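You operate a simulated robot arm through the tools that you are given. There is no shell and no other tool. Be economical: measure what you need, move in short steps, check, and stop when the job is done.

You run a simulated robot arm. Do the job below in one go: nothing can be reset, and whatever is moved stays where it is left.

TASK
Wipe the mould plate clean, then fit two inserts on its pins.
Fine: silver on the ringed pin, black on the short pin; the rag goes back. What is to be rubbed or washed off counts as gone when no trace of it is left.

Only the result counts: the job must be done as asked and must still hold three seconds after the hand-in. Knocking over, shifting, dropping, spilling or breaking anything else fails it.

THE ROBOT
A 6-joint arm with a two-finger parallel gripper, fixed in place. Base frame: the origin is at the foot of the arm, x ahead of it, y to its left, z up; the work surface is at about z = 700. Units: mm, rad, N and s.
With the tool pointing down near the work surface it reaches from about 240 to 660 mm from the base axis. Its first joint turns from -1.152 to 1.152 rad. Payload 2.9 kg.
The tool frame sits at the grasp point between the pads (the TCP): z along the fingers, y along the line on which they close. The tips reach 30 mm beyond it. The gripper opens to 110 mm. The fingers are 20 mm wide and 10 mm thick; the gripper's body (48 by 112 mm) begins 55 mm behind the TCP.
Orientation is told as [roll, pitch, yaw] about the base's x, y, z axes, in that order, counted from this pose: with the fingers straight down and closing along the base's y, the tool's x points along the base's -x, its y along +y and its z along -z.

THE INTERFACE
- The arm moves only by the tool arm_command. Its arguments are lists of equal length, an entry for each row: "xyz": the shift along the base's x, y, z in units of 400 mm (1.0 is 400 mm), a list of three; "rot": the turn, a rotation vector about the base's x, y, z in units of 180 degrees (1.0 is 180 degrees), a list of three; "gripper": the finger opening in mm, from 0 to 110. In form: {"xyz": [[dx, dy, dz], ...], "rot": [[wx, wy, wz], ...], "gripper": [gripper, ...]}. A call has 1 to 10 rows; each row is the pose to reach, as a shift and turn from the pose commanded when the call began. A call with a number of a shift or a turn outside -1 to 1 is refused whole. A row lasts 0.2 s, in which the tool goes at most 50 mm and 0.15 rad; a call with a longer step from one row to the next is refused whole, and so is a gripper value outside its range. A pose out of reach is approached as far as the arm can. The call stops where the force on the tool passes 40 N (or 10 N more than at its start, if that is more) or the arm is blocked; 0.2 s more then pass. The fingers move at their own pace (about 108 mm/s each) and stop on an object; they squeeze with about 29 N. The grip force told is the motor's: it shows also when the fingers shut on nothing. Time passes only in rows, and 0.2 s behind the last, so rows that repeat a pose let the fingers close. It gives the time, the measured TCP pose, the force on the tool (base axes), the opening and the grip force at its end, in the units of the frame above (readings bear some noise), with the torque about the TCP (base axes, N m) and any sound that the robot's microphone picked up, and new pictures: "pictures" is both (left out), scene, wrist or none.
- Cameras (640 x 400 px; columns grow to the right, rows downward): "scene" is fixed at [51.6, 419.8, 1380]; the picture's right is [-0.92, -0.39, 0.00], its down [-0.24, 0.56, -0.79] and it looks along [0.31, -0.73, -0.61] (base axes); focal length 329 px, centre (320, 200). "wrist" rides on the gripper at [72, 17, -103] in the tool frame; the picture's right is [-0.23, 0.97, 0.00], its down [-0.76, -0.18, -0.62] and it looks along [-0.61, -0.14, 0.78] (tool axes); focal length 222 px, centre (320, 200). There is no depth. A picture from a camera that has moved, and an enlarged one, comes with that camera's place and axes in the base frame and with its lens.
- enlarge(camera, box): a new picture of the part [left, top, right, bottom] of that camera's present view, enlarged. No time passes.
- finish_job(): hands the job in; it is judged then, once.

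Work in short steps. Places have to be worked out from the pictures, the camera data and where the tool is seen: move nearer, look again, correct. Check each grasp and each placing, and mend what went wrong. You have 120 turns and 200 pictures in all, those below and enlarged ones among them. Open the gripper and draw the arm clear of the work before you hand the job in, unless the task says otherwise; then end with one line.

The tools are called after "Call:" by a JSON object that holds its "fn" and its "kwargs". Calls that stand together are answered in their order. arm_command: Moves the arm, as the interface text tells. Its arguments: {"type":"object","properties":{"xyz":{"type":"array","items":{"type":"array","items":{"type":"number"}}},"rot":{"type":"array","items":{"type":"array","items":{"type":"number"}}},"gripper":{"type":"array","items":{"type":"number"}},"pictures":{"type":"string","enum":["both","scene","wrist","none"]}},"required":["xyz","rot","gripper"]} The other tools are called the same way: enlarge (camera, box) takes an enlarged picture of a part of a camera's view; finish_job () hands the job in.

At the start:

```text
clock: 0.0
position: [320.1, -177.3, 965.9]
orientation: [-0.001, -0.001, -0.001]
force: [-1.1, -0.4, 0.0]
wrist_torque: [-0.03, 0.03, -0.02]
gripper_width: 110.1
grip_force: 0.0
```

scene: 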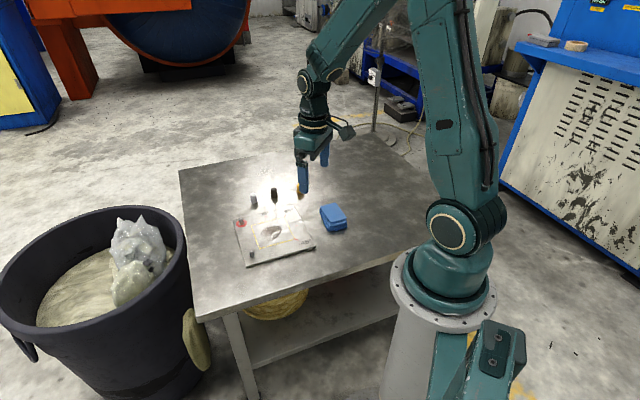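
wrist: 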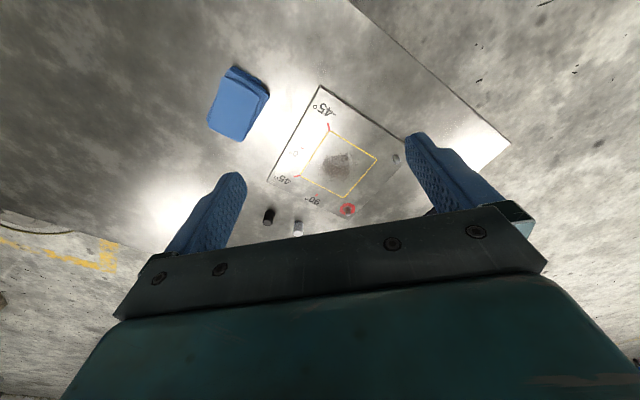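

The plate, a blue rag, and inserts are visible; I enlarge both views to see details.

Call:
{"fn": "enlarge", "kwargs": {"camera": "scene", "box": [210, 160, 370, 280]}}

Call:
{"fn": "enlarge", "kwargs": {"camera": "wrist", "box": [190, 50, 430, 250]}}

```text
3.33 times, centred on (290, 220) of scene
camera zoom: at [51.6, 419.8, 1380.0], right [-0.92, -0.39, 0.0], down [-0.24, 0.56, -0.79], along [0.31, -0.73, -0.61], focal length 1097 px, centre (420, 133)
```

zoom: 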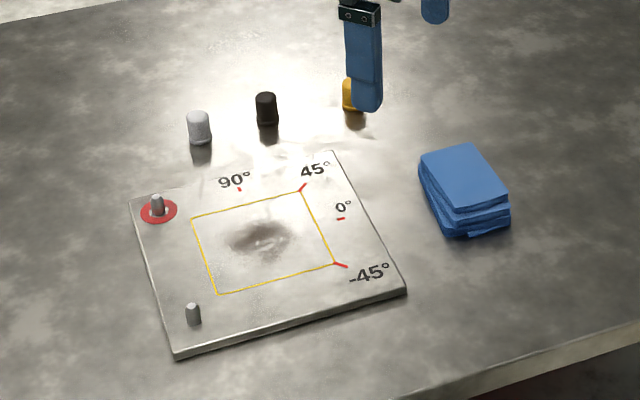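

```text
2.00 times, centred on (310, 150) of wrist
camera zoom: at [247.1, -161.0, 1070.4], right [0.23, 0.97, 0.0], down [0.76, -0.18, 0.62], along [0.61, -0.14, -0.78], focal length 444 px, centre (340, 300)
```

zoom: 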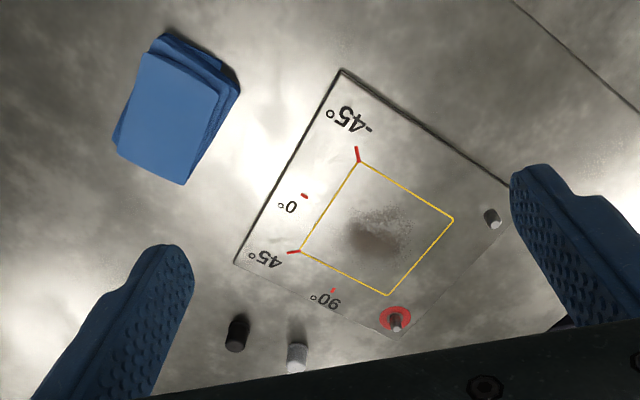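

The rag lies about (314,-304), turned 45°. The plate is centred near (460,-183), the stain at its middle. I move above the rag with the tool turned -45° and look.

Call:
{"fn": "arm_command", "kwargs": {"xyz": [[-0.0025, -0.053, -0.03], [-0.005, -0.106, -0.06], [-0.0075, -0.159, -0.1], [-0.01, -0.212, -0.14], [-0.0125, -0.265, -0.18], [-0.015, -0.3175, -0.22]], "rot": [[0, 0, -0.042], [0, 0, -0.084], [0, 0, -0.125], [0, 0, -0.167], [0, 0, -0.209], [0, 0, -0.25]], "gripper": [110, 110, 110, 110, 110, 110]}}

```text
clock: 1.4
position: [314.7, -305.1, 879.0]
orientation: [0.001, -0.001, -0.788]
force: [-0.5, 0.2, -0.6]
wrist_torque: [-0.01, -0.02, -0.03]
gripper_width: 109.8
grip_force: 0.0
camera wrist: at [274.4, -241.9, 982.8], right [0.85, 0.53, 0.0], down [0.41, -0.67, 0.62], along [0.33, -0.53, -0.78], focal length 222 px, centre (320, 200)
```

scene: 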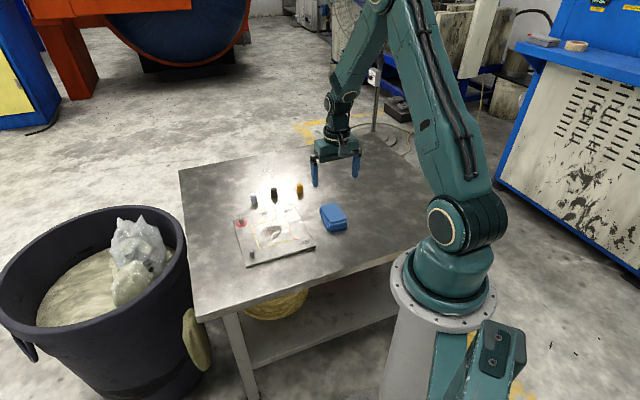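
wrist: 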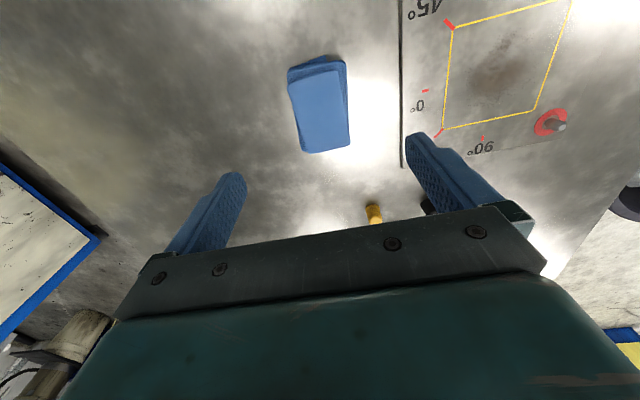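

Rag top is centred near (318,-309), aligned with the tool. I descend with the tips 8 mm above the table and close on it.

Call:
{"fn": "arm_command", "kwargs": {"xyz": [[0.003, -0.005, -0.1], [0.007, -0.009, -0.2], [0.007, -0.009, -0.28], [0.007, -0.009, -0.32], [0.007, -0.009, -0.35], [0.007, -0.009, -0.35], [0.007, -0.009, -0.35], [0.007, -0.009, -0.35]], "rot": [[0, 0, 0], [0, 0, 0], [0, 0, 0], [0, 0, 0], [0, 0, 0], [0, 0, 0], [0, 0, 0], [0, 0, 0]], "gripper": [110, 110, 110, 110, 110, 50, 30, 30]}}

```text
clock: 3.2
position: [318.1, -308.7, 739.5]
orientation: [-0.001, 0.0, -0.785]
force: [-0.4, -0.2, 0.3]
wrist_torque: [-0.01, 0.01, 0.0]
gripper_width: 57.7
grip_force: 29.5
camera wrist: at [278.1, -245.4, 842.8], right [0.85, 0.53, 0.0], down [0.41, -0.66, 0.62], along [0.33, -0.53, -0.78], focal length 222 px, centre (320, 200)
```

scene: 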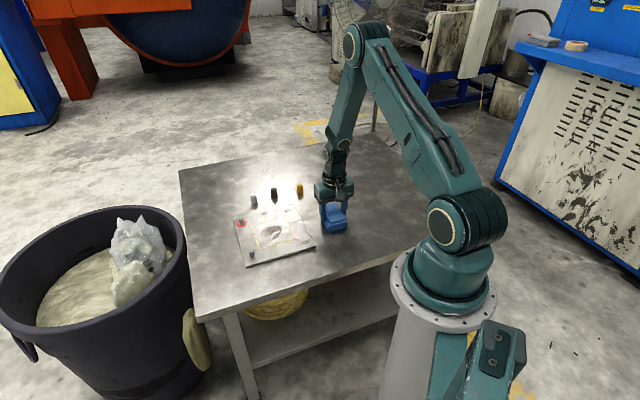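
wrist: 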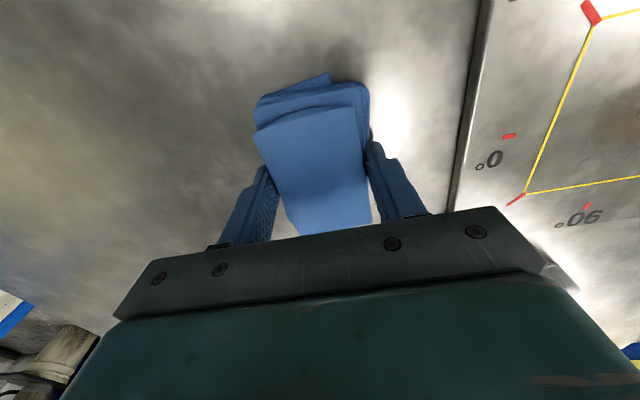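

The rag is held (57.7 mm, 29 N). I lift it 60 mm and check it comes along.

Call:
{"fn": "arm_command", "kwargs": {"xyz": [[0, 0, 0.05], [0, 0, 0.1], [0, 0, 0.15]], "rot": [[0, 0, 0], [0, 0, 0], [0, 0, 0]], "gripper": [30, 30, 30]}}

Call:
{"fn": "enlarge", "kwargs": {"camera": "scene", "box": [210, 160, 370, 280]}}

```text
clock: 4.0
position: [316.6, -308.7, 798.8]
orientation: [0.0, -0.001, -0.785]
force: [-0.1, 0.2, -0.6]
wrist_torque: [-0.03, -0.02, -0.05]
gripper_width: 57.5
grip_force: 28.6
camera wrist: at [277.7, -245.8, 902.9], right [0.85, 0.53, 0.0], down [0.41, -0.66, 0.62], along [0.33, -0.53, -0.78], focal length 222 px, centre (320, 200)
```

scene: 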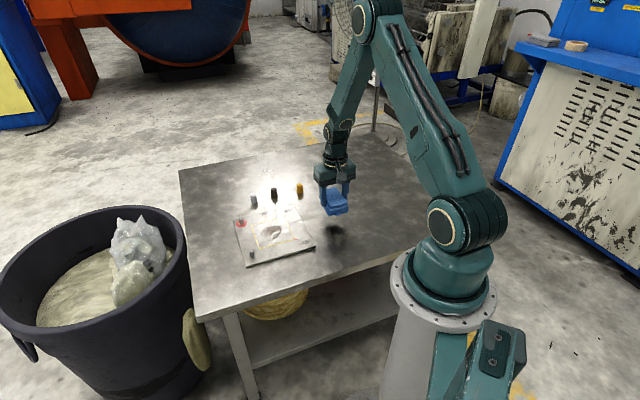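
wrist: 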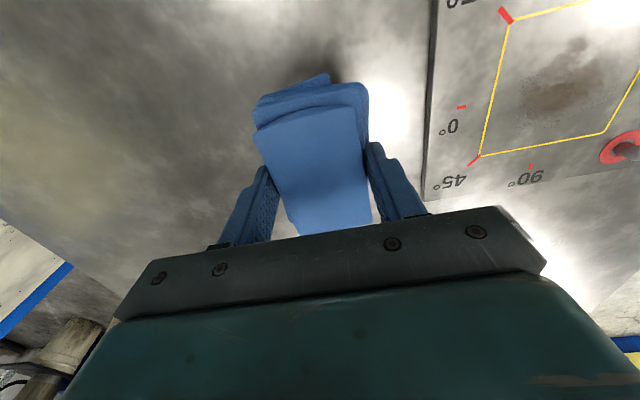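

```text
3.33 times, centred on (290, 220) of scene
camera zoom: at [51.6, 419.8, 1380.0], right [-0.92, -0.39, 0.0], down [-0.24, 0.56, -0.79], along [0.31, -0.73, -0.61], focal length 1097 px, centre (420, 133)
```

zoom: 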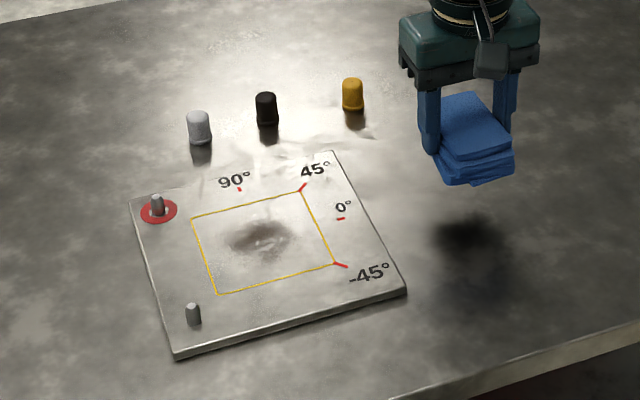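

Rag comes along. I look closely at the stain before wiping.

Call:
{"fn": "enlarge", "kwargs": {"camera": "wrist", "box": [420, 0, 640, 200]}}

```text
2.00 times, centred on (530, 100) of wrist
camera zoom: at [277.7, -245.8, 902.9], right [0.85, 0.53, 0.0], down [0.41, -0.66, 0.62], along [0.33, -0.53, -0.78], focal length 444 px, centre (-100, 400)
```

zoom: 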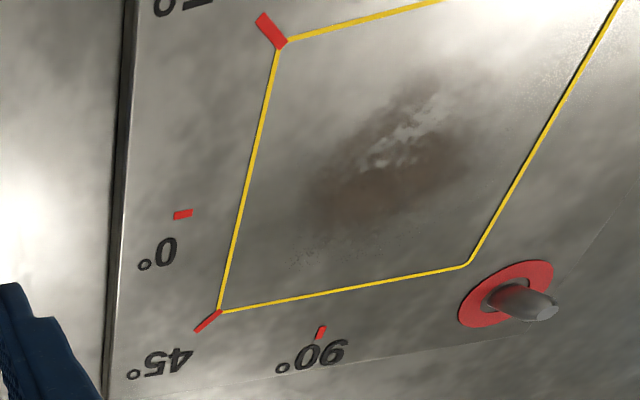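

The smear lies inside the yellow box (centre ≈ (462,-185), ±53 mm). I carry the rag above its centre and lower to just above the plate.

Call:
{"fn": "arm_command", "kwargs": {"xyz": [[0.073, 0.0615, 0], [0.146, 0.123, 0], [0.219, 0.1845, 0], [0.292, 0.246, 0], [0.3628, 0.3075, 0], [0.3628, 0.3075, -0.06], [0.3628, 0.3075, -0.11]], "rot": [[0, 0, 0], [0, 0, 0], [0, 0, 0], [0, 0, 0], [0, 0, 0], [0, 0, 0], [0, 0, 0]], "gripper": [30, 30, 30, 30, 30, 30, 30]}}

Call:
{"fn": "enlarge", "kwargs": {"camera": "scene", "box": [210, 160, 370, 280]}}

```text
clock: 5.6
position: [463.1, -186.1, 755.8]
orientation: [0.0, 0.0, -0.785]
force: [0.4, 0.1, -0.7]
wrist_torque: [0.01, 0.02, 0.01]
gripper_width: 57.4
grip_force: 28.8
camera wrist: at [422.0, -122.4, 859.6], right [0.85, 0.53, 0.0], down [0.41, -0.66, 0.62], along [0.33, -0.53, -0.78], focal length 222 px, centre (320, 200)
```

scene: 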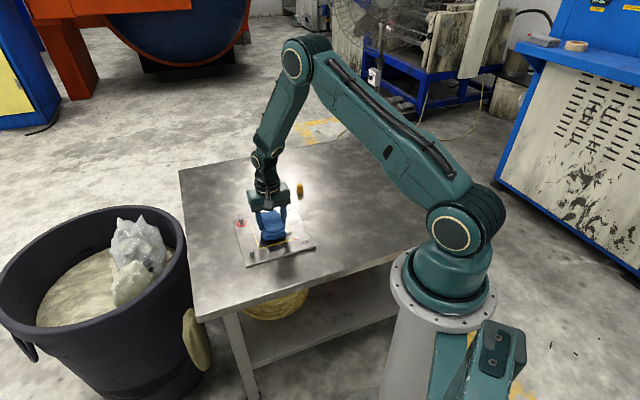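
wrist: 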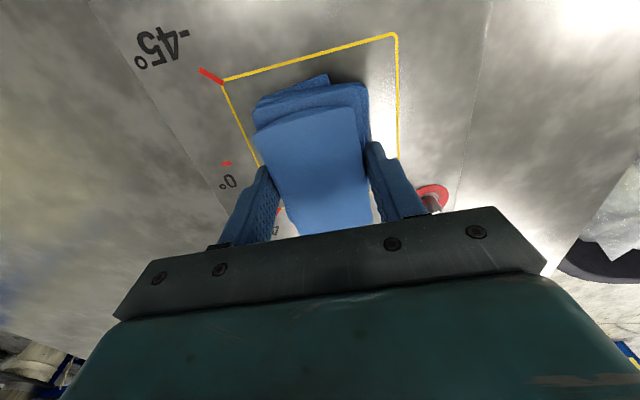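

```text
3.33 times, centred on (290, 220) of scene
camera zoom: at [51.6, 419.8, 1380.0], right [-0.92, -0.39, 0.0], down [-0.24, 0.56, -0.79], along [0.31, -0.73, -0.61], focal length 1097 px, centre (420, 133)
```

zoom: 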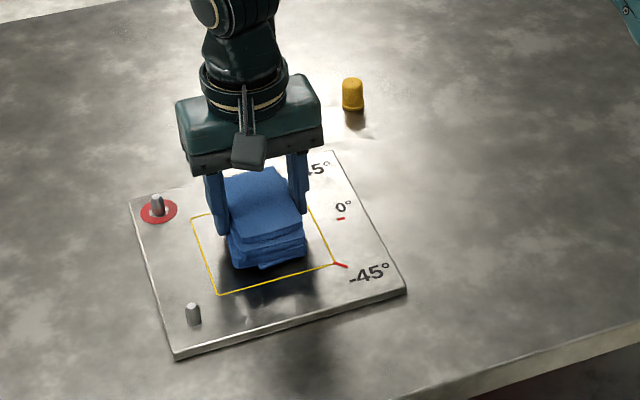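

The rag hovers a few mm above the plate; I lower in 2 mm steps, watching the force.

Call:
{"fn": "arm_command", "kwargs": {"xyz": [[0, 0, -0.005], [0, 0, -0.01], [0, 0, -0.015], [0, 0, -0.02]], "rot": [[0, 0, 0], [0, 0, 0], [0, 0, 0], [0, 0, 0]], "gripper": [30, 30, 30, 30], "pictures": "none"}}

```text
clock: 6.6
position: [461.8, -186.0, 747.8]
orientation: [0.0, -0.002, -0.787]
force: [-7.9, 1.8, 20.9]
wrist_torque: [0.15, 0.25, -0.08]
gripper_width: 56.9
grip_force: 28.8
```

Contact with about 21 N. Now I rub over the centre and the +e1 half of the box.

Call:
{"fn": "arm_command", "kwargs": {"xyz": [[0.0265, -0.0265, 0], [0, 0, 0], [-0.0265, 0.0265, 0], [0, 0, 0], [0.0247, 0.0247, 0], [0.0495, 0.0495, 0], [0.076, 0.023, 0], [0.0495, 0.0495, 0], [0.023, 0.076, 0], [-0.0018, 0.0513, 0]], "rot": [[0, 0, 0], [0, 0, 0], [0, 0, 0], [0, 0, 0], [0, 0, 0], [0, 0, 0], [0, 0, 0], [0, 0, 0], [0, 0, 0], [0, 0, 0]], "gripper": [30, 30, 30, 30, 30, 30, 30, 30, 30, 30]}}

```text
clock: 8.8
position: [463.6, -163.6, 746.4]
orientation: [0.003, -0.002, -0.784]
force: [4.0, 5.8, 13.0]
wrist_torque: [0.16, 0.29, -0.17]
gripper_width: 57.2
grip_force: 28.9
camera wrist: at [422.5, -100.8, 850.9], right [0.85, 0.53, 0.0], down [0.41, -0.66, 0.62], along [0.33, -0.53, -0.78], focal length 222 px, centre (320, 200)
```

scene: 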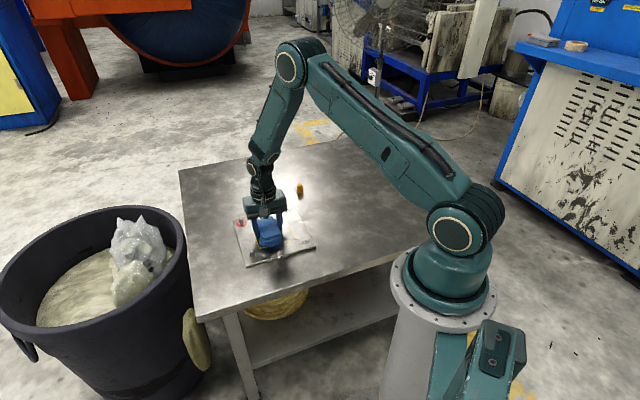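
wrist: 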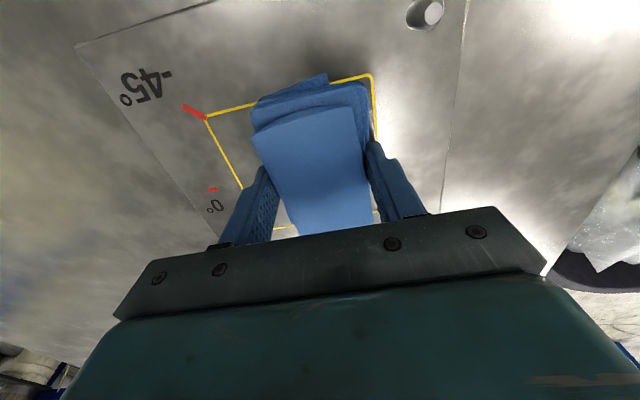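

Rubbing goes smoothly at ~13 N. I now do the other half of the box.

Call:
{"fn": "arm_command", "kwargs": {"xyz": [[-0.0247, -0.0247, 0], [-0.0495, -0.0495, 0], [-0.0743, -0.0743, 0], [-0.0477, -0.1008, 0], [-0.0212, -0.1273, 0], [0.0035, -0.1025, 0], [0.0283, -0.0778, 0], [0.0018, -0.0513, 0], [0.0018, -0.0513, 0.06], [0.0018, -0.0513, 0.14]], "rot": [[0, 0, 0], [0, 0, 0], [0, 0, 0], [0, 0, 0], [0, 0, 0], [0, 0, 0], [0, 0, 0], [0, 0, 0], [0, 0, 0], [0, 0, 0]], "gripper": [30, 30, 30, 30, 30, 30, 30, 30, 30, 30], "pictures": "none"}}

```text
clock: 11.0
position: [460.9, -184.5, 802.9]
orientation: [0.001, 0.002, -0.786]
force: [-0.1, 0.0, -1.1]
wrist_torque: [-0.01, -0.03, 0.0]
gripper_width: 56.6
grip_force: 28.9
```

Now I move the rag aside toward its home, to view the plate.

Call:
{"fn": "arm_command", "kwargs": {"xyz": [[-0.073, -0.0615, 0], [-0.146, -0.123, 0], [-0.219, -0.1845, 0], [-0.292, -0.246, 0], [-0.3628, -0.3075, 0]], "rot": [[0, 0, 0], [0, 0, 0], [0, 0, 0], [0, 0, 0], [0, 0, 0]], "gripper": [30, 30, 30, 30, 30], "pictures": "none"}}

Call:
{"fn": "enlarge", "kwargs": {"camera": "wrist", "box": [420, 0, 640, 200]}}

Call:
{"fn": "enlarge", "kwargs": {"camera": "scene", "box": [230, 190, 330, 270]}}

```text
clock: 12.2
position: [316.2, -307.6, 802.3]
orientation: [-0.001, 0.001, -0.784]
force: [-0.9, 0.2, -0.9]
wrist_torque: [0.01, -0.02, 0.03]
gripper_width: 57.0
grip_force: 29.1
```

```text
2.00 times, centred on (530, 100) of wrist
camera zoom: at [276.2, -245.9, 905.4], right [0.85, 0.53, 0.0], down [0.41, -0.66, 0.62], along [0.33, -0.53, -0.78], focal length 444 px, centre (-100, 400)
```

zoom: 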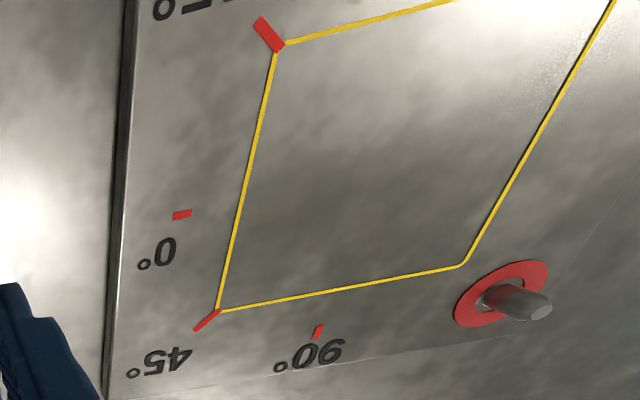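

```text
5.00 times, centred on (280, 230) of scene
camera zoom: at [51.6, 419.8, 1380.0], right [-0.92, -0.39, 0.0], down [-0.24, 0.56, -0.79], along [0.31, -0.73, -0.61], focal length 1646 px, centre (520, 50)
```

zoom: 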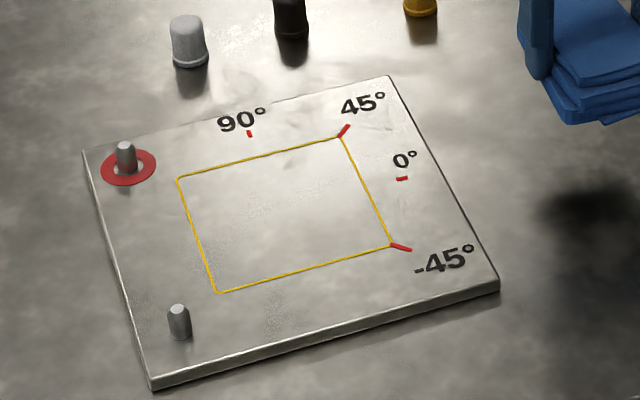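

The smear is gone, but there are faint speckles near the short pin; I inspect that region nearer to see whether it is dirt or metal texture.

Call:
{"fn": "arm_command", "kwargs": {"xyz": [[0.058, 0.072, 0], [0.117, 0.145, 0], [0.175, 0.218, 0], [0.233, 0.29, 0]], "rot": [[0, 0, 0], [0, 0, 0], [0, 0, 0], [0, 0, 0]], "gripper": [30, 30, 30, 30], "pictures": "none"}}

Call:
{"fn": "enlarge", "kwargs": {"camera": "wrist", "box": [340, 0, 600, 200]}}

```text
clock: 13.2
position: [409.7, -191.3, 798.9]
orientation: [0.001, 0.003, -0.787]
force: [0.2, -0.3, -1.4]
wrist_torque: [-0.02, 0.0, -0.01]
gripper_width: 56.8
grip_force: 28.9
```

```text
2.00 times, centred on (470, 100) of wrist
camera zoom: at [370.4, -129.0, 904.2], right [0.85, 0.53, 0.0], down [0.41, -0.66, 0.62], along [0.33, -0.53, -0.78], focal length 444 px, centre (20, 400)
```

zoom: 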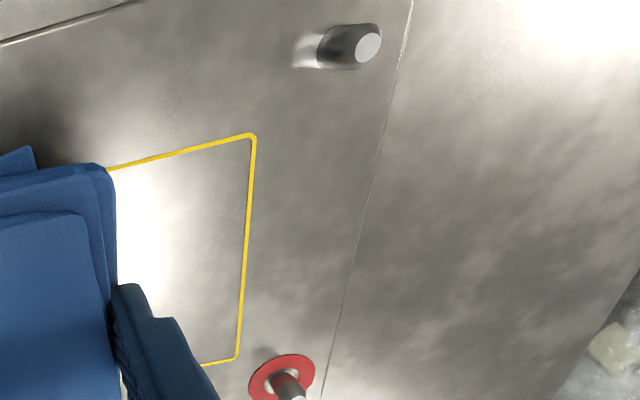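

That area is clean metal; speckles were glare. I take the rag home and set it down.

Call:
{"fn": "arm_command", "kwargs": {"xyz": [[-0.058, -0.072, 0], [-0.117, -0.145, 0], [-0.175, -0.218, 0], [-0.233, -0.29, 0], [-0.233, -0.29, -0.08], [-0.233, -0.29, -0.13], [-0.233, -0.29, -0.15], [-0.233, -0.29, -0.157]], "rot": [[0, 0, 0], [0, 0, 0], [0, 0, 0], [0, 0, 0], [0, 0, 0], [0, 0, 0], [0, 0, 0], [0, 0, 0]], "gripper": [30, 30, 30, 30, 30, 30, 30, 30]}}

Call:
{"fn": "enlarge", "kwargs": {"camera": "scene", "box": [210, 160, 370, 280]}}

```text
clock: 15.0
position: [318.6, -308.7, 739.9]
orientation: [0.002, 0.001, -0.784]
force: [-0.7, 0.0, 0.0]
wrist_torque: [-0.03, 0.04, -0.01]
gripper_width: 57.0
grip_force: 29.1
camera wrist: at [277.8, -246.1, 843.8], right [0.85, 0.53, 0.0], down [0.41, -0.66, 0.62], along [0.33, -0.53, -0.78], focal length 222 px, centre (320, 200)
```

scene: 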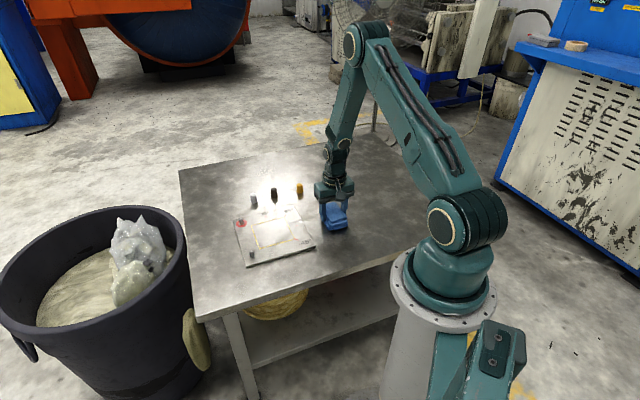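
wrist: 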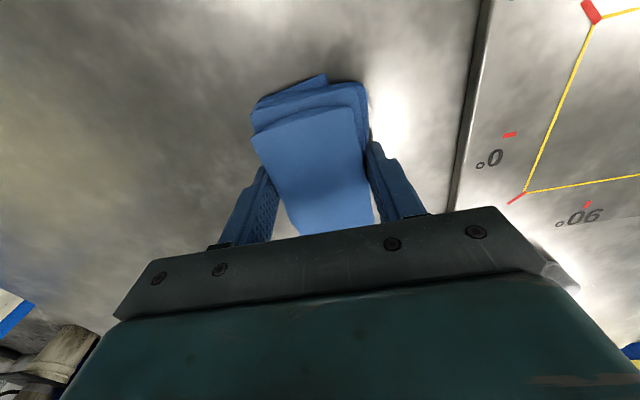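

```text
3.33 times, centred on (290, 220) of scene
camera zoom: at [51.6, 419.8, 1380.0], right [-0.92, -0.39, 0.0], down [-0.24, 0.56, -0.79], along [0.31, -0.73, -0.61], focal length 1097 px, centre (420, 133)
```

zoom: 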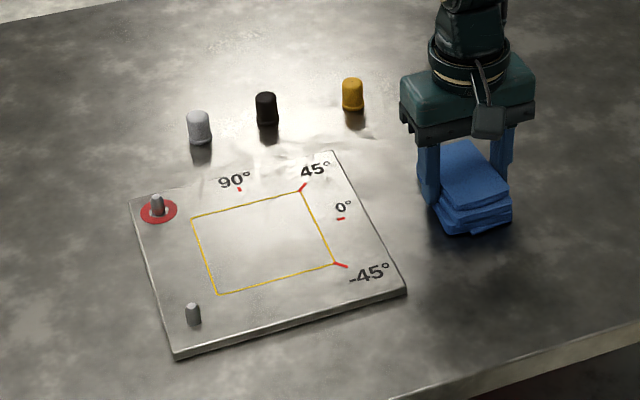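

Rag is at its home spot; I lower the last millimetre, check the force, and then open and rise.

Call:
{"fn": "arm_command", "kwargs": {"xyz": [[0, 0, -0.003], [0, 0, -0.003], [0, 0, -0.003], [0, 0, -0.003], [0, 0, -0.003], [0, 0, 0.08], [0, 0, 0.18], [0, 0, 0.28]], "rot": [[0, 0, 0], [0, 0, 0], [0, 0, 0], [0, 0, 0], [0, 0, 0], [0, 0, 0], [0, 0, 0], [0, 0, 0]], "gripper": [30, 70, 100, 100, 100, 100, 100, 100]}}

Call:
{"fn": "enlarge", "kwargs": {"camera": "scene", "box": [210, 160, 370, 280]}}

```text
clock: 16.8
position: [314.6, -308.0, 851.0]
orientation: [0.0, 0.001, -0.786]
force: [-0.2, 0.4, 0.1]
wrist_torque: [0.0, 0.0, -0.01]
gripper_width: 100.1
grip_force: 0.1
camera wrist: at [275.4, -245.6, 955.9], right [0.85, 0.53, 0.0], down [0.41, -0.66, 0.62], along [0.33, -0.53, -0.78], focal length 222 px, centre (320, 200)
```

scene: 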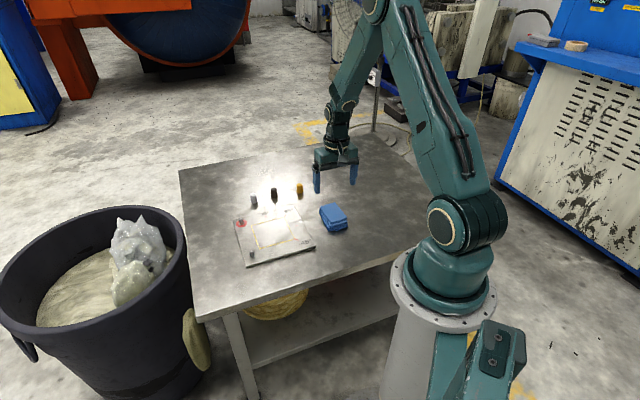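
wrist: 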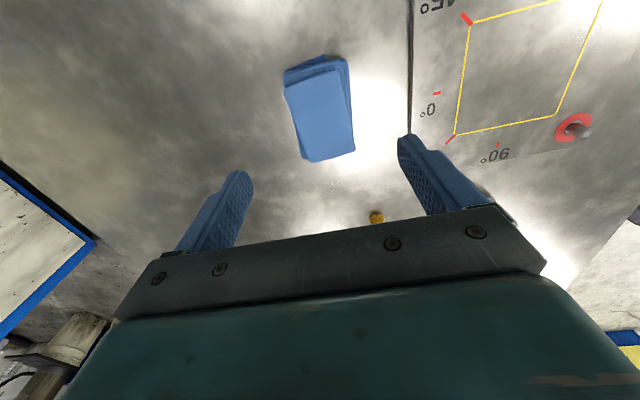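

```text
3.33 times, centred on (290, 220) of scene
camera zoom: at [51.6, 419.8, 1380.0], right [-0.92, -0.39, 0.0], down [-0.24, 0.56, -0.79], along [0.31, -0.73, -0.61], focal length 1097 px, centre (420, 133)
```

zoom: 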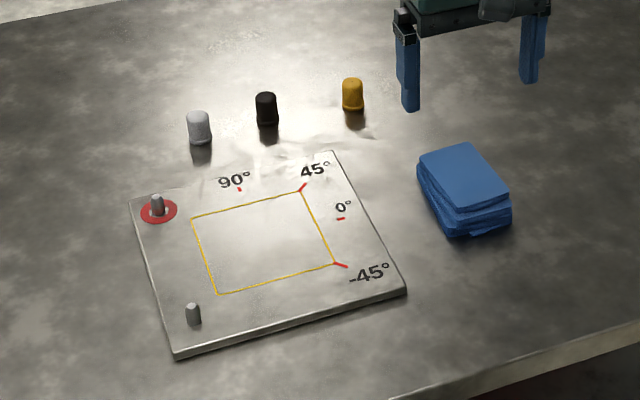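

The rag is back in place and the plate is clean. I move above the silver insert (≈(593,-292)) with yaw ≈ -26° and look.

Call:
{"fn": "arm_command", "kwargs": {"xyz": [[0.11, 0.01, 0], [0.22, 0.02, 0], [0.33, 0.025, 0], [0.44, 0.03, 0], [0.55, 0.035, 0], [0.64, 0.04, -0.03], [0.68, 0.042, -0.06]], "rot": [[0, 0, 0.02], [0, 0, 0.04], [0, 0, 0.06], [0, 0, 0.08], [0, 0, 0.1], [0, 0, 0.11], [0, 0, 0.11]], "gripper": [100, 100, 100, 80, 70, 60, 60]}}

Call:
{"fn": "enlarge", "kwargs": {"camera": "wrist", "box": [200, 20, 440, 220]}}

```text
clock: 18.4
position: [588.5, -290.2, 826.4]
orientation: [-0.001, 0.0, -0.44]
force: [0.0, 0.5, 0.6]
wrist_torque: [0.0, -0.02, -0.01]
gripper_width: 60.0
grip_force: 0.0
camera wrist: at [529.0, -244.8, 929.9], right [0.62, 0.78, 0.0], down [0.61, -0.48, 0.62], along [0.49, -0.39, -0.78], focal length 222 px, centre (320, 200)
```

scene: 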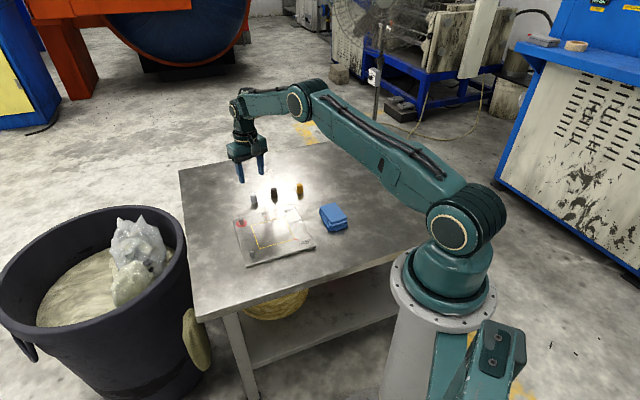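
wrist: 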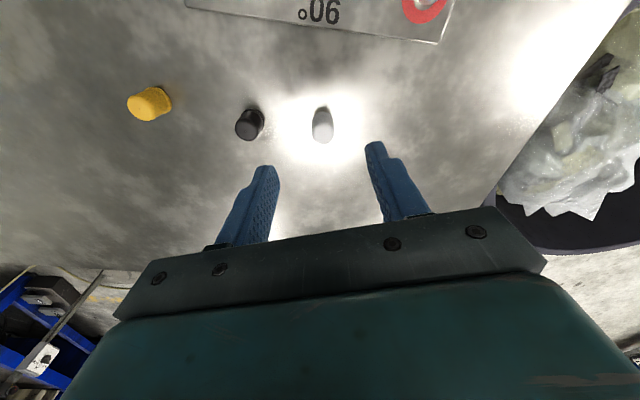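

```text
2.00 times, centred on (320, 120) of wrist
camera zoom: at [529.0, -244.8, 929.9], right [0.62, 0.78, 0.0], down [0.61, -0.48, 0.62], along [0.49, -0.39, -0.78], focal length 444 px, centre (320, 360)
```

zoom: 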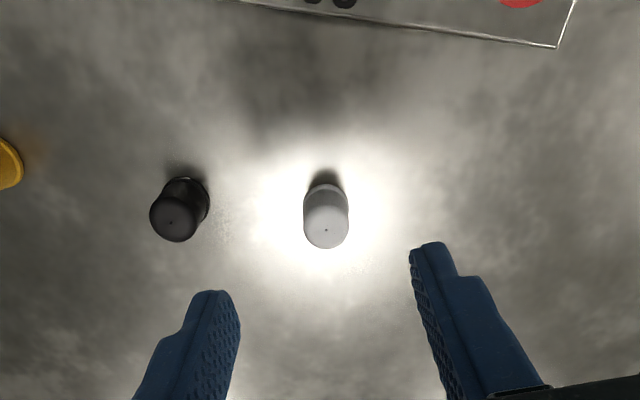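

Silver's top centre works out at (595,-294), 20 mm dia, top z≈730; black at (547,-342). I descend over silver with a 50 mm opening and first check the pose.

Call:
{"fn": "arm_command", "kwargs": {"xyz": [[0.015, -0.007, -0.06], [0.015, -0.007, -0.12], [0.015, -0.007, -0.18], [0.015, -0.007, -0.225]], "rot": [[0, 0, 0], [0, 0, 0], [0, 0, 0], [0, 0, 0]], "gripper": [50, 50, 50, 50]}}

Call:
{"fn": "enlarge", "kwargs": {"camera": "wrist", "box": [220, 80, 420, 240]}}

```text
clock: 19.4
position: [596.4, -293.7, 737.0]
orientation: [-0.001, 0.0, -0.441]
force: [-0.9, 0.5, -0.2]
wrist_torque: [0.02, -0.02, -0.01]
gripper_width: 49.8
grip_force: 0.1
camera wrist: at [537.9, -248.8, 841.9], right [0.62, 0.78, 0.0], down [0.61, -0.48, 0.62], along [0.49, -0.39, -0.78], focal length 222 px, centre (320, 200)
```

scene: 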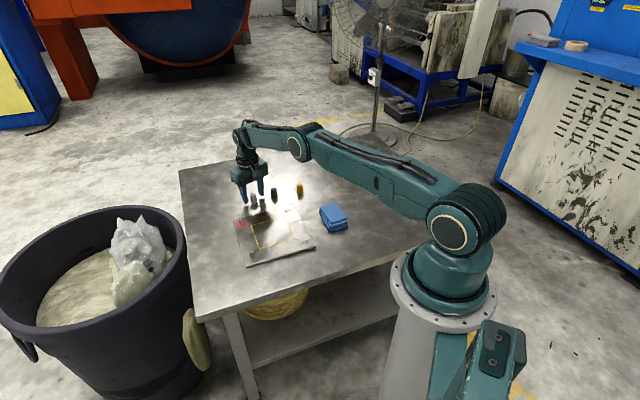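
wrist: 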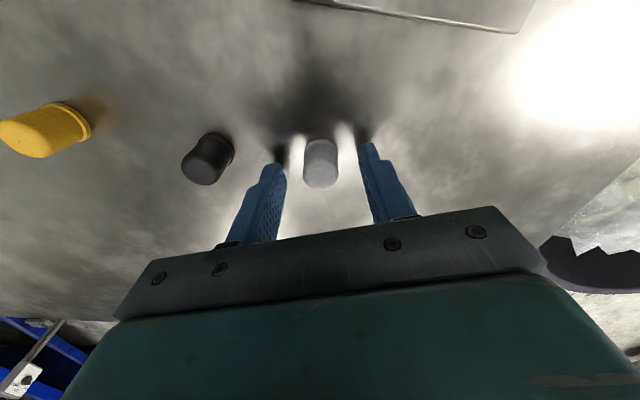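

```text
2.50 times, centred on (320, 160) of wrist
camera zoom: at [537.9, -248.8, 841.9], right [0.62, 0.78, 0.0], down [0.61, -0.48, 0.62], along [0.49, -0.39, -0.78], focal length 555 px, centre (320, 300)
```

zoom: 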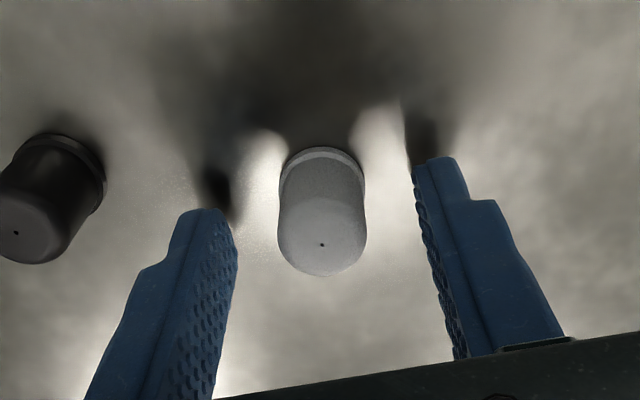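

Dot on the silver top gives (595,-293.5): centred between the pads. I close and lift 50 mm.

Call:
{"fn": "arm_command", "kwargs": {"xyz": [[0, 0, 0], [0, 0, 0], [0, 0, 0], [0, 0, 0.03], [0, 0, 0.08], [0, 0, 0.125]], "rot": [[0, 0, 0], [0, 0, 0], [0, 0, 0], [0, 0, 0], [0, 0, 0], [0, 0, 0]], "gripper": [20, 10, 10, 10, 10, 10]}}

Call:
{"fn": "enlarge", "kwargs": {"camera": "wrist", "box": [220, 80, 420, 240]}}

Call:
{"fn": "enlarge", "kwargs": {"camera": "scene", "box": [220, 150, 320, 230]}}

```text
clock: 20.8
position: [596.0, -293.4, 786.4]
orientation: [0.0, 0.0, -0.438]
force: [0.3, -0.2, 1.0]
wrist_torque: [0.04, 0.03, -0.05]
gripper_width: 20.9
grip_force: 28.6
camera wrist: at [535.9, -247.7, 891.7], right [0.62, 0.78, 0.0], down [0.61, -0.48, 0.62], along [0.49, -0.39, -0.78], focal length 222 px, centre (320, 200)
```

scene: 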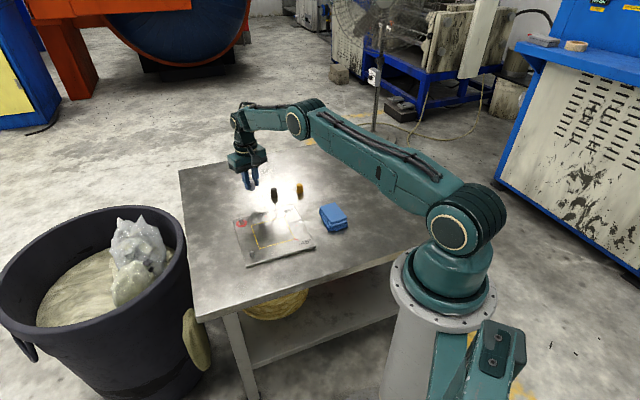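
wrist: 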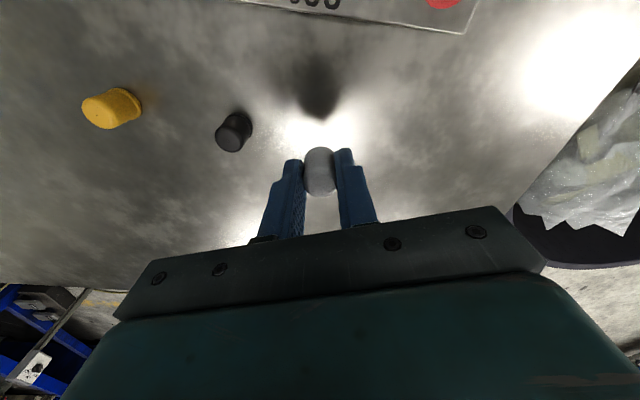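

```text
2.50 times, centred on (320, 160) of wrist
camera zoom: at [535.9, -247.7, 891.7], right [0.62, 0.78, 0.0], down [0.61, -0.48, 0.62], along [0.49, -0.39, -0.78], focal length 555 px, centre (320, 300)
```

zoom: 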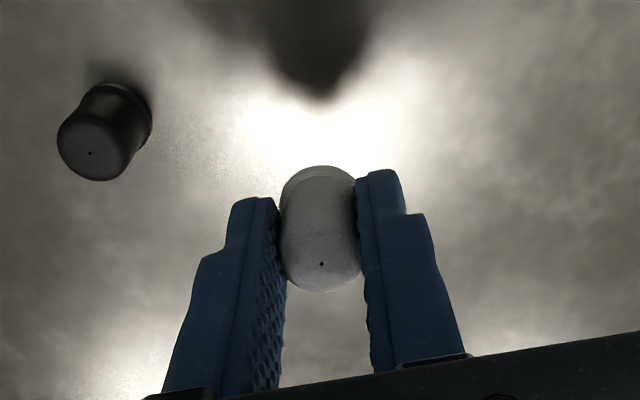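

```text
5.00 times, centred on (270, 190) of scene
camera zoom: at [51.6, 419.8, 1380.0], right [-0.92, -0.39, 0.0], down [-0.24, 0.56, -0.79], along [0.31, -0.73, -0.61], focal length 1646 px, centre (570, 250)
```

zoom: 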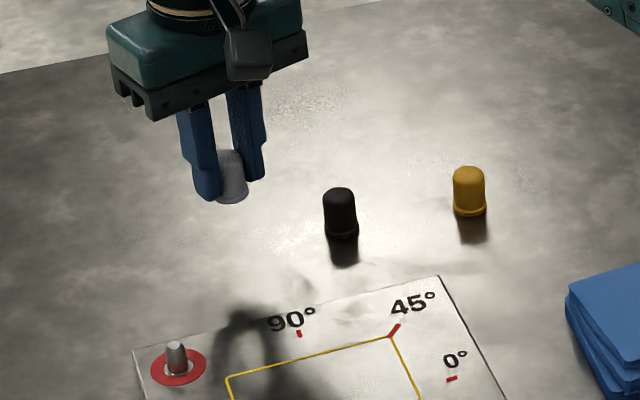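

Silver is held (20.9 mm). It seems shifted ~4 mm relative to the tool versus before closing; I zoom the scene to resolve whether it is height or radial.

Call:
{"fn": "enlarge", "kwargs": {"camera": "scene", "box": [236, 160, 276, 200]}}

Call:
{"fn": "enlarge", "kwargs": {"camera": "wrist", "box": [280, 130, 360, 210]}}

```text
10.00 times, centred on (256, 180) of scene
camera zoom: at [51.6, 419.8, 1380.0], right [-0.92, -0.39, 0.0], down [-0.24, 0.56, -0.79], along [0.31, -0.73, -0.61], focal length 3292 px, centre (960, 400)
```

zoom: 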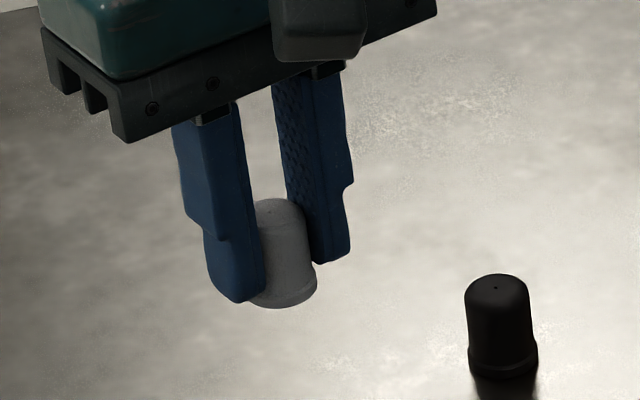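

```text
5.00 times, centred on (320, 170) of wrist
camera zoom: at [535.9, -247.7, 891.7], right [0.62, 0.78, 0.0], down [0.61, -0.48, 0.62], along [0.49, -0.39, -0.78], focal length 1111 px, centre (320, 350)
```

zoom: 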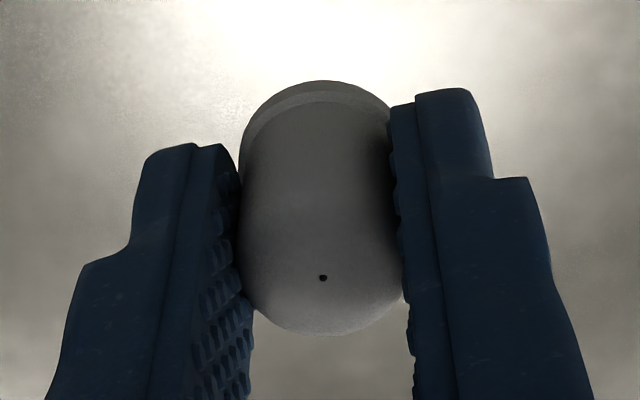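

Triangulating the dot on its top gives (594.5,-295,785): insert is about 35 tall and centred radially within ~1 mm. I carry it above the ringed pin (≈(568,-181)) and look.

Call:
{"fn": "arm_command", "kwargs": {"xyz": [[0, 0.03, 0.06], [-0.02, 0.1, 0.085], [-0.045, 0.19, 0.085], [-0.067, 0.282, 0.085]], "rot": [[0, 0, 0], [0, 0, 0], [0, 0, 0], [0, 0, 0]], "gripper": [10, 10, 10, 10], "pictures": "none"}}

Call:
{"fn": "enlarge", "kwargs": {"camera": "wrist", "box": [240, 60, 400, 220]}}

Call:
{"fn": "enlarge", "kwargs": {"camera": "scene", "box": [225, 170, 285, 230]}}

```text
clock: 21.8
position: [568.4, -180.3, 822.5]
orientation: [0.0, 0.0, -0.439]
force: [-0.4, 1.3, -0.4]
wrist_torque: [-0.02, 0.01, -0.01]
gripper_width: 20.7
grip_force: 29.1
```

```text
2.50 times, centred on (320, 140) of wrist
camera zoom: at [508.9, -135.2, 926.7], right [0.62, 0.78, 0.0], down [0.61, -0.49, 0.62], along [0.49, -0.39, -0.78], focal length 555 px, centre (320, 350)
```

zoom: 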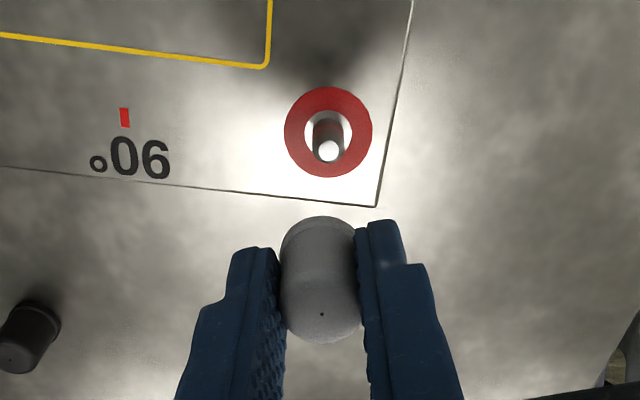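

```text
6.67 times, centred on (255, 200) of scene
camera zoom: at [51.7, 419.8, 1380.0], right [-0.92, -0.39, 0.0], down [-0.24, 0.56, -0.79], along [0.31, -0.73, -0.61], focal length 2194 px, centre (753, 200)
```

zoom: 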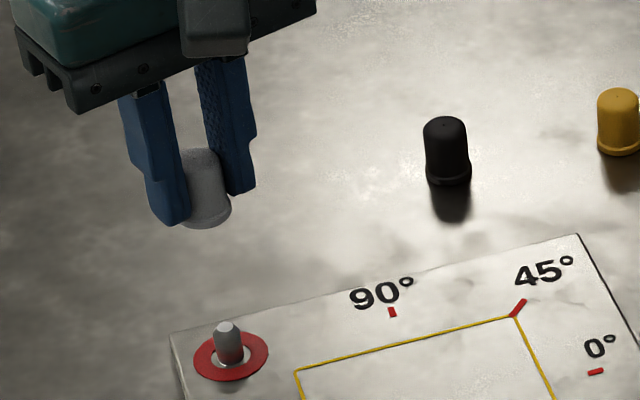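

Ring/pin comes out at (564.2,-174.2), pin top z≈730; insert dot at (567.5,-180.6). I shift by (-3.4,+6.6) and lower to ~9 mm above the pin, then look again.

Call:
{"fn": "arm_command", "kwargs": {"xyz": [[-0.0085, 0.0165, 0], [-0.0085, 0.0165, -0.06], [-0.0085, 0.0165, -0.1125]], "rot": [[0, 0, 0], [0, 0, 0], [0, 0, 0]], "gripper": [10, 10, 10], "pictures": "none"}}

Call:
{"fn": "enlarge", "kwargs": {"camera": "wrist", "box": [260, 80, 380, 200]}}

Call:
{"fn": "enlarge", "kwargs": {"camera": "scene", "box": [225, 185, 265, 235]}}

```text
clock: 22.6
position: [564.4, -174.3, 775.7]
orientation: [-0.001, 0.0, -0.44]
force: [-0.6, -0.2, 0.8]
wrist_torque: [-0.01, 0.04, 0.01]
gripper_width: 20.4
grip_force: 28.5
```

```text
3.33 times, centred on (320, 140) of wrist
camera zoom: at [505.8, -129.1, 880.2], right [0.62, 0.78, 0.0], down [0.61, -0.48, 0.62], along [0.49, -0.39, -0.78], focal length 740 px, centre (320, 400)
```

zoom: 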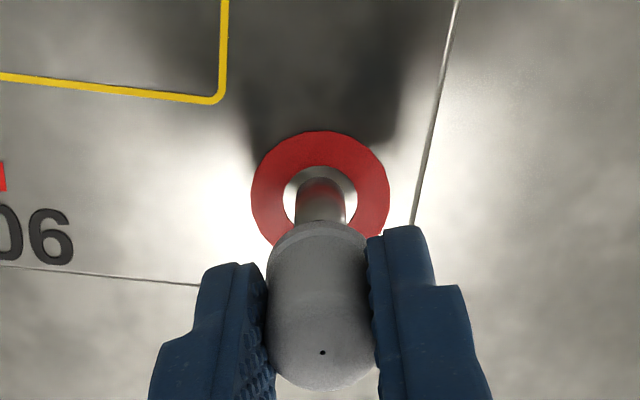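

```text
8.00 times, centred on (245, 210) of scene
camera zoom: at [51.6, 419.8, 1380.0], right [-0.92, -0.39, 0.0], down [-0.24, 0.56, -0.79], along [0.31, -0.73, -0.61], focal length 2633 px, centre (920, 120)
```

zoom: 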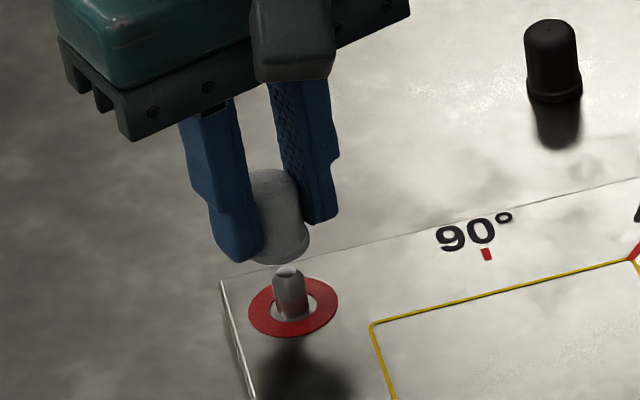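

Insert and pin agree within ~1 mm in both views. I lower slowly over the pin tip watching the force.

Call:
{"fn": "arm_command", "kwargs": {"xyz": [[0, 0, -0.0125], [0, 0, -0.02], [0, 0, -0.025], [0, 0, -0.03], [0, 0, -0.035]], "rot": [[0, 0, 0], [0, 0, 0], [0, 0, 0], [0, 0, 0], [0, 0, 0]], "gripper": [10, 10, 10, 10, 10], "pictures": "none"}}

Call:
{"fn": "enlarge", "kwargs": {"camera": "scene", "box": [225, 185, 265, 235]}}

```text
clock: 23.8
position: [564.9, -173.2, 761.5]
orientation: [0.0, 0.0, -0.442]
force: [0.1, -0.2, 0.2]
wrist_torque: [-0.01, -0.05, 0.01]
gripper_width: 20.6
grip_force: 29.0
```

```text
8.00 times, centred on (245, 210) of scene
camera zoom: at [51.6, 419.8, 1380.0], right [-0.92, -0.39, 0.0], down [-0.24, 0.56, -0.79], along [0.31, -0.73, -0.61], focal length 2633 px, centre (920, 120)
```

zoom: 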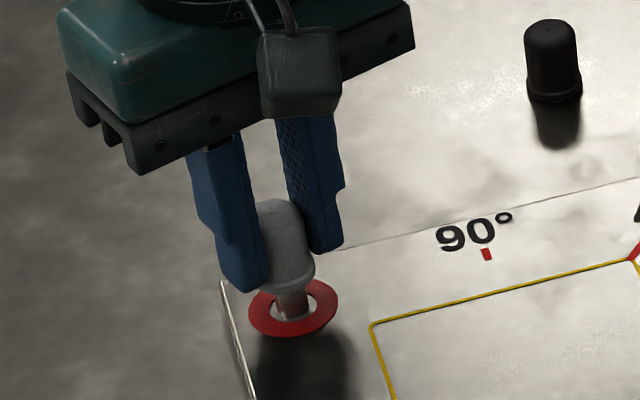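

No force so far and the insert is on the pin's axis. I continue down in 2 mm steps.

Call:
{"fn": "arm_command", "kwargs": {"xyz": [[0, 0, -0.005], [0, 0, -0.01], [0, 0, -0.015], [0, 0, -0.02], [0, 0, -0.025]], "rot": [[0, 0, 0], [0, 0, 0], [0, 0, 0], [0, 0, 0], [0, 0, 0]], "gripper": [10, 10, 10, 10, 10], "pictures": "none"}}

Call:
{"fn": "enlarge", "kwargs": {"camera": "scene", "box": [225, 185, 265, 235]}}

Call:
{"fn": "enlarge", "kwargs": {"camera": "wrist", "box": [260, 80, 380, 200]}}

```text
clock: 25.0
position: [563.3, -174.7, 751.4]
orientation: [0.0, -0.001, -0.44]
force: [-8.1, 3.6, 1.9]
wrist_torque: [0.15, 0.26, 0.0]
gripper_width: 20.6
grip_force: 29.1
```

```text
8.00 times, centred on (245, 210) of scene
camera zoom: at [51.4, 419.9, 1380.0], right [-0.92, -0.39, 0.0], down [-0.24, 0.56, -0.79], along [0.31, -0.73, -0.61], focal length 2633 px, centre (920, 120)
```

zoom: 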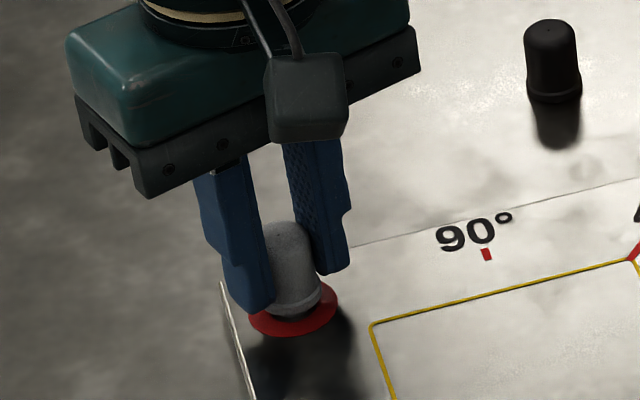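

```text
3.33 times, centred on (320, 140) of wrist
camera zoom: at [504.8, -129.1, 855.8], right [0.62, 0.78, 0.0], down [0.61, -0.49, 0.62], along [0.49, -0.39, -0.78], focal length 740 px, centre (320, 400)
```

zoom: 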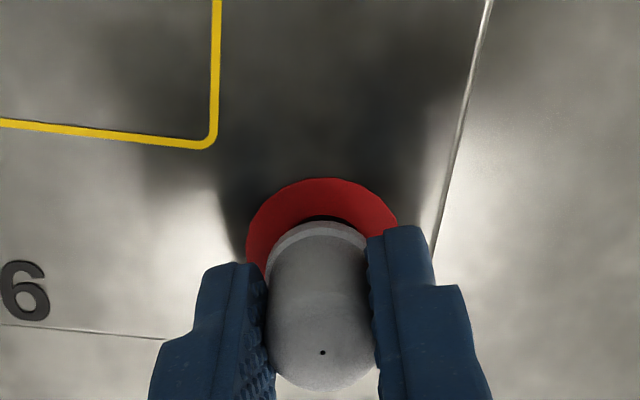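

The insert is on the pin with an 8 N sideways push toward the base; I ease 1 mm that way and continue to the seat.

Call:
{"fn": "arm_command", "kwargs": {"xyz": [[-0.0025, 0.0011, 0], [-0.0025, 0.0011, -0.005], [-0.0025, 0.0011, -0.009]], "rot": [[0, 0, 0], [0, 0, 0], [0, 0, 0]], "gripper": [10, 10, 10], "pictures": "none"}}

Call:
{"fn": "enlarge", "kwargs": {"camera": "scene", "box": [225, 185, 265, 235]}}

```text
clock: 25.8
position: [564.4, -173.8, 748.8]
orientation: [0.0, 0.001, -0.441]
force: [-8.6, 2.9, 5.3]
wrist_torque: [0.08, 0.26, 0.0]
gripper_width: 20.8
grip_force: 29.1
```

```text
8.00 times, centred on (245, 210) of scene
camera zoom: at [51.4, 419.9, 1380.0], right [-0.92, -0.39, 0.0], down [-0.24, 0.56, -0.79], along [0.31, -0.73, -0.61], focal length 2633 px, centre (920, 120)
```

zoom: 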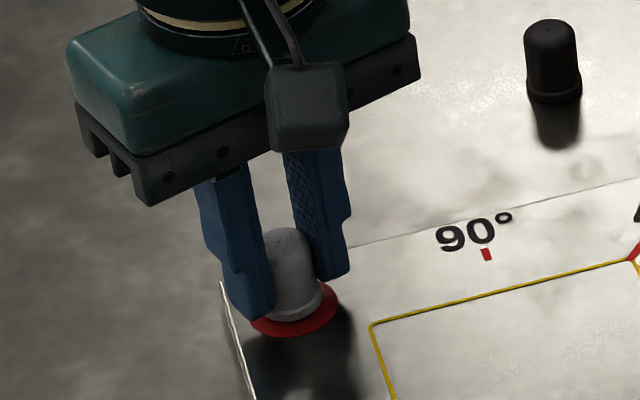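

Side force persists; I ease another 1.5 mm inward and lower 2 mm more.

Call:
{"fn": "arm_command", "kwargs": {"xyz": [[-0.0035, 0.0014, 0], [-0.0035, 0.0014, -0.003], [-0.0035, 0.0014, -0.006]], "rot": [[0, 0, 0], [0, 0, 0], [0, 0, 0]], "gripper": [10, 10, 10], "pictures": "none"}}

Call:
{"fn": "enlarge", "kwargs": {"camera": "scene", "box": [225, 185, 265, 235]}}

Call:
{"fn": "enlarge", "kwargs": {"camera": "wrist", "box": [260, 80, 380, 200]}}

```text
clock: 26.6
position: [562.9, -172.0, 747.6]
orientation: [0.0, 0.001, -0.441]
force: [-6.9, 2.5, 10.3]
wrist_torque: [0.1, 0.21, 0.01]
gripper_width: 20.9
grip_force: 29.1
```

```text
8.00 times, centred on (245, 210) of scene
camera zoom: at [51.3, 419.9, 1379.9], right [-0.92, -0.39, 0.0], down [-0.24, 0.56, -0.79], along [0.31, -0.73, -0.61], focal length 2633 px, centre (920, 120)
```

zoom: 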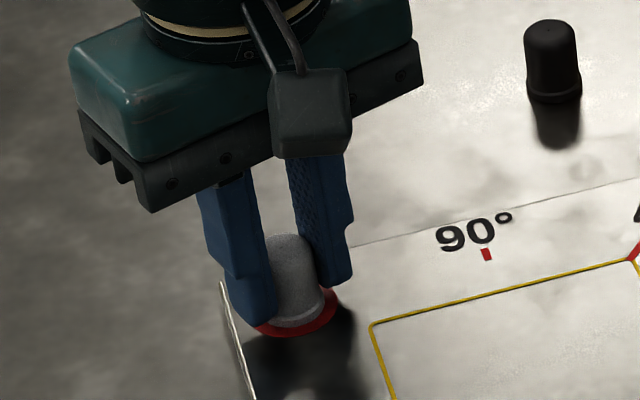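

```text
3.33 times, centred on (320, 140) of wrist
camera zoom: at [503.1, -127.5, 851.2], right [0.62, 0.78, 0.0], down [0.61, -0.48, 0.62], along [0.49, -0.39, -0.78], focal length 740 px, centre (320, 400)
```

zoom: 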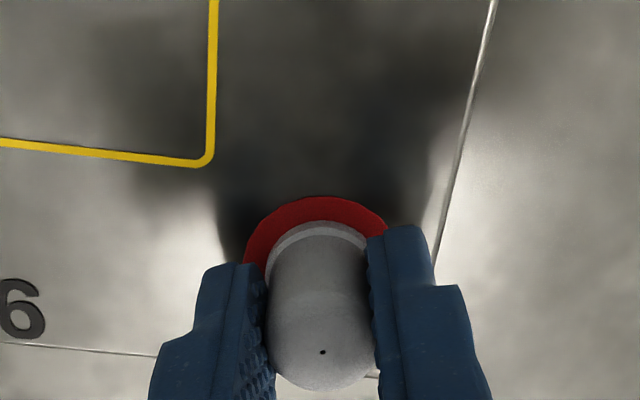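

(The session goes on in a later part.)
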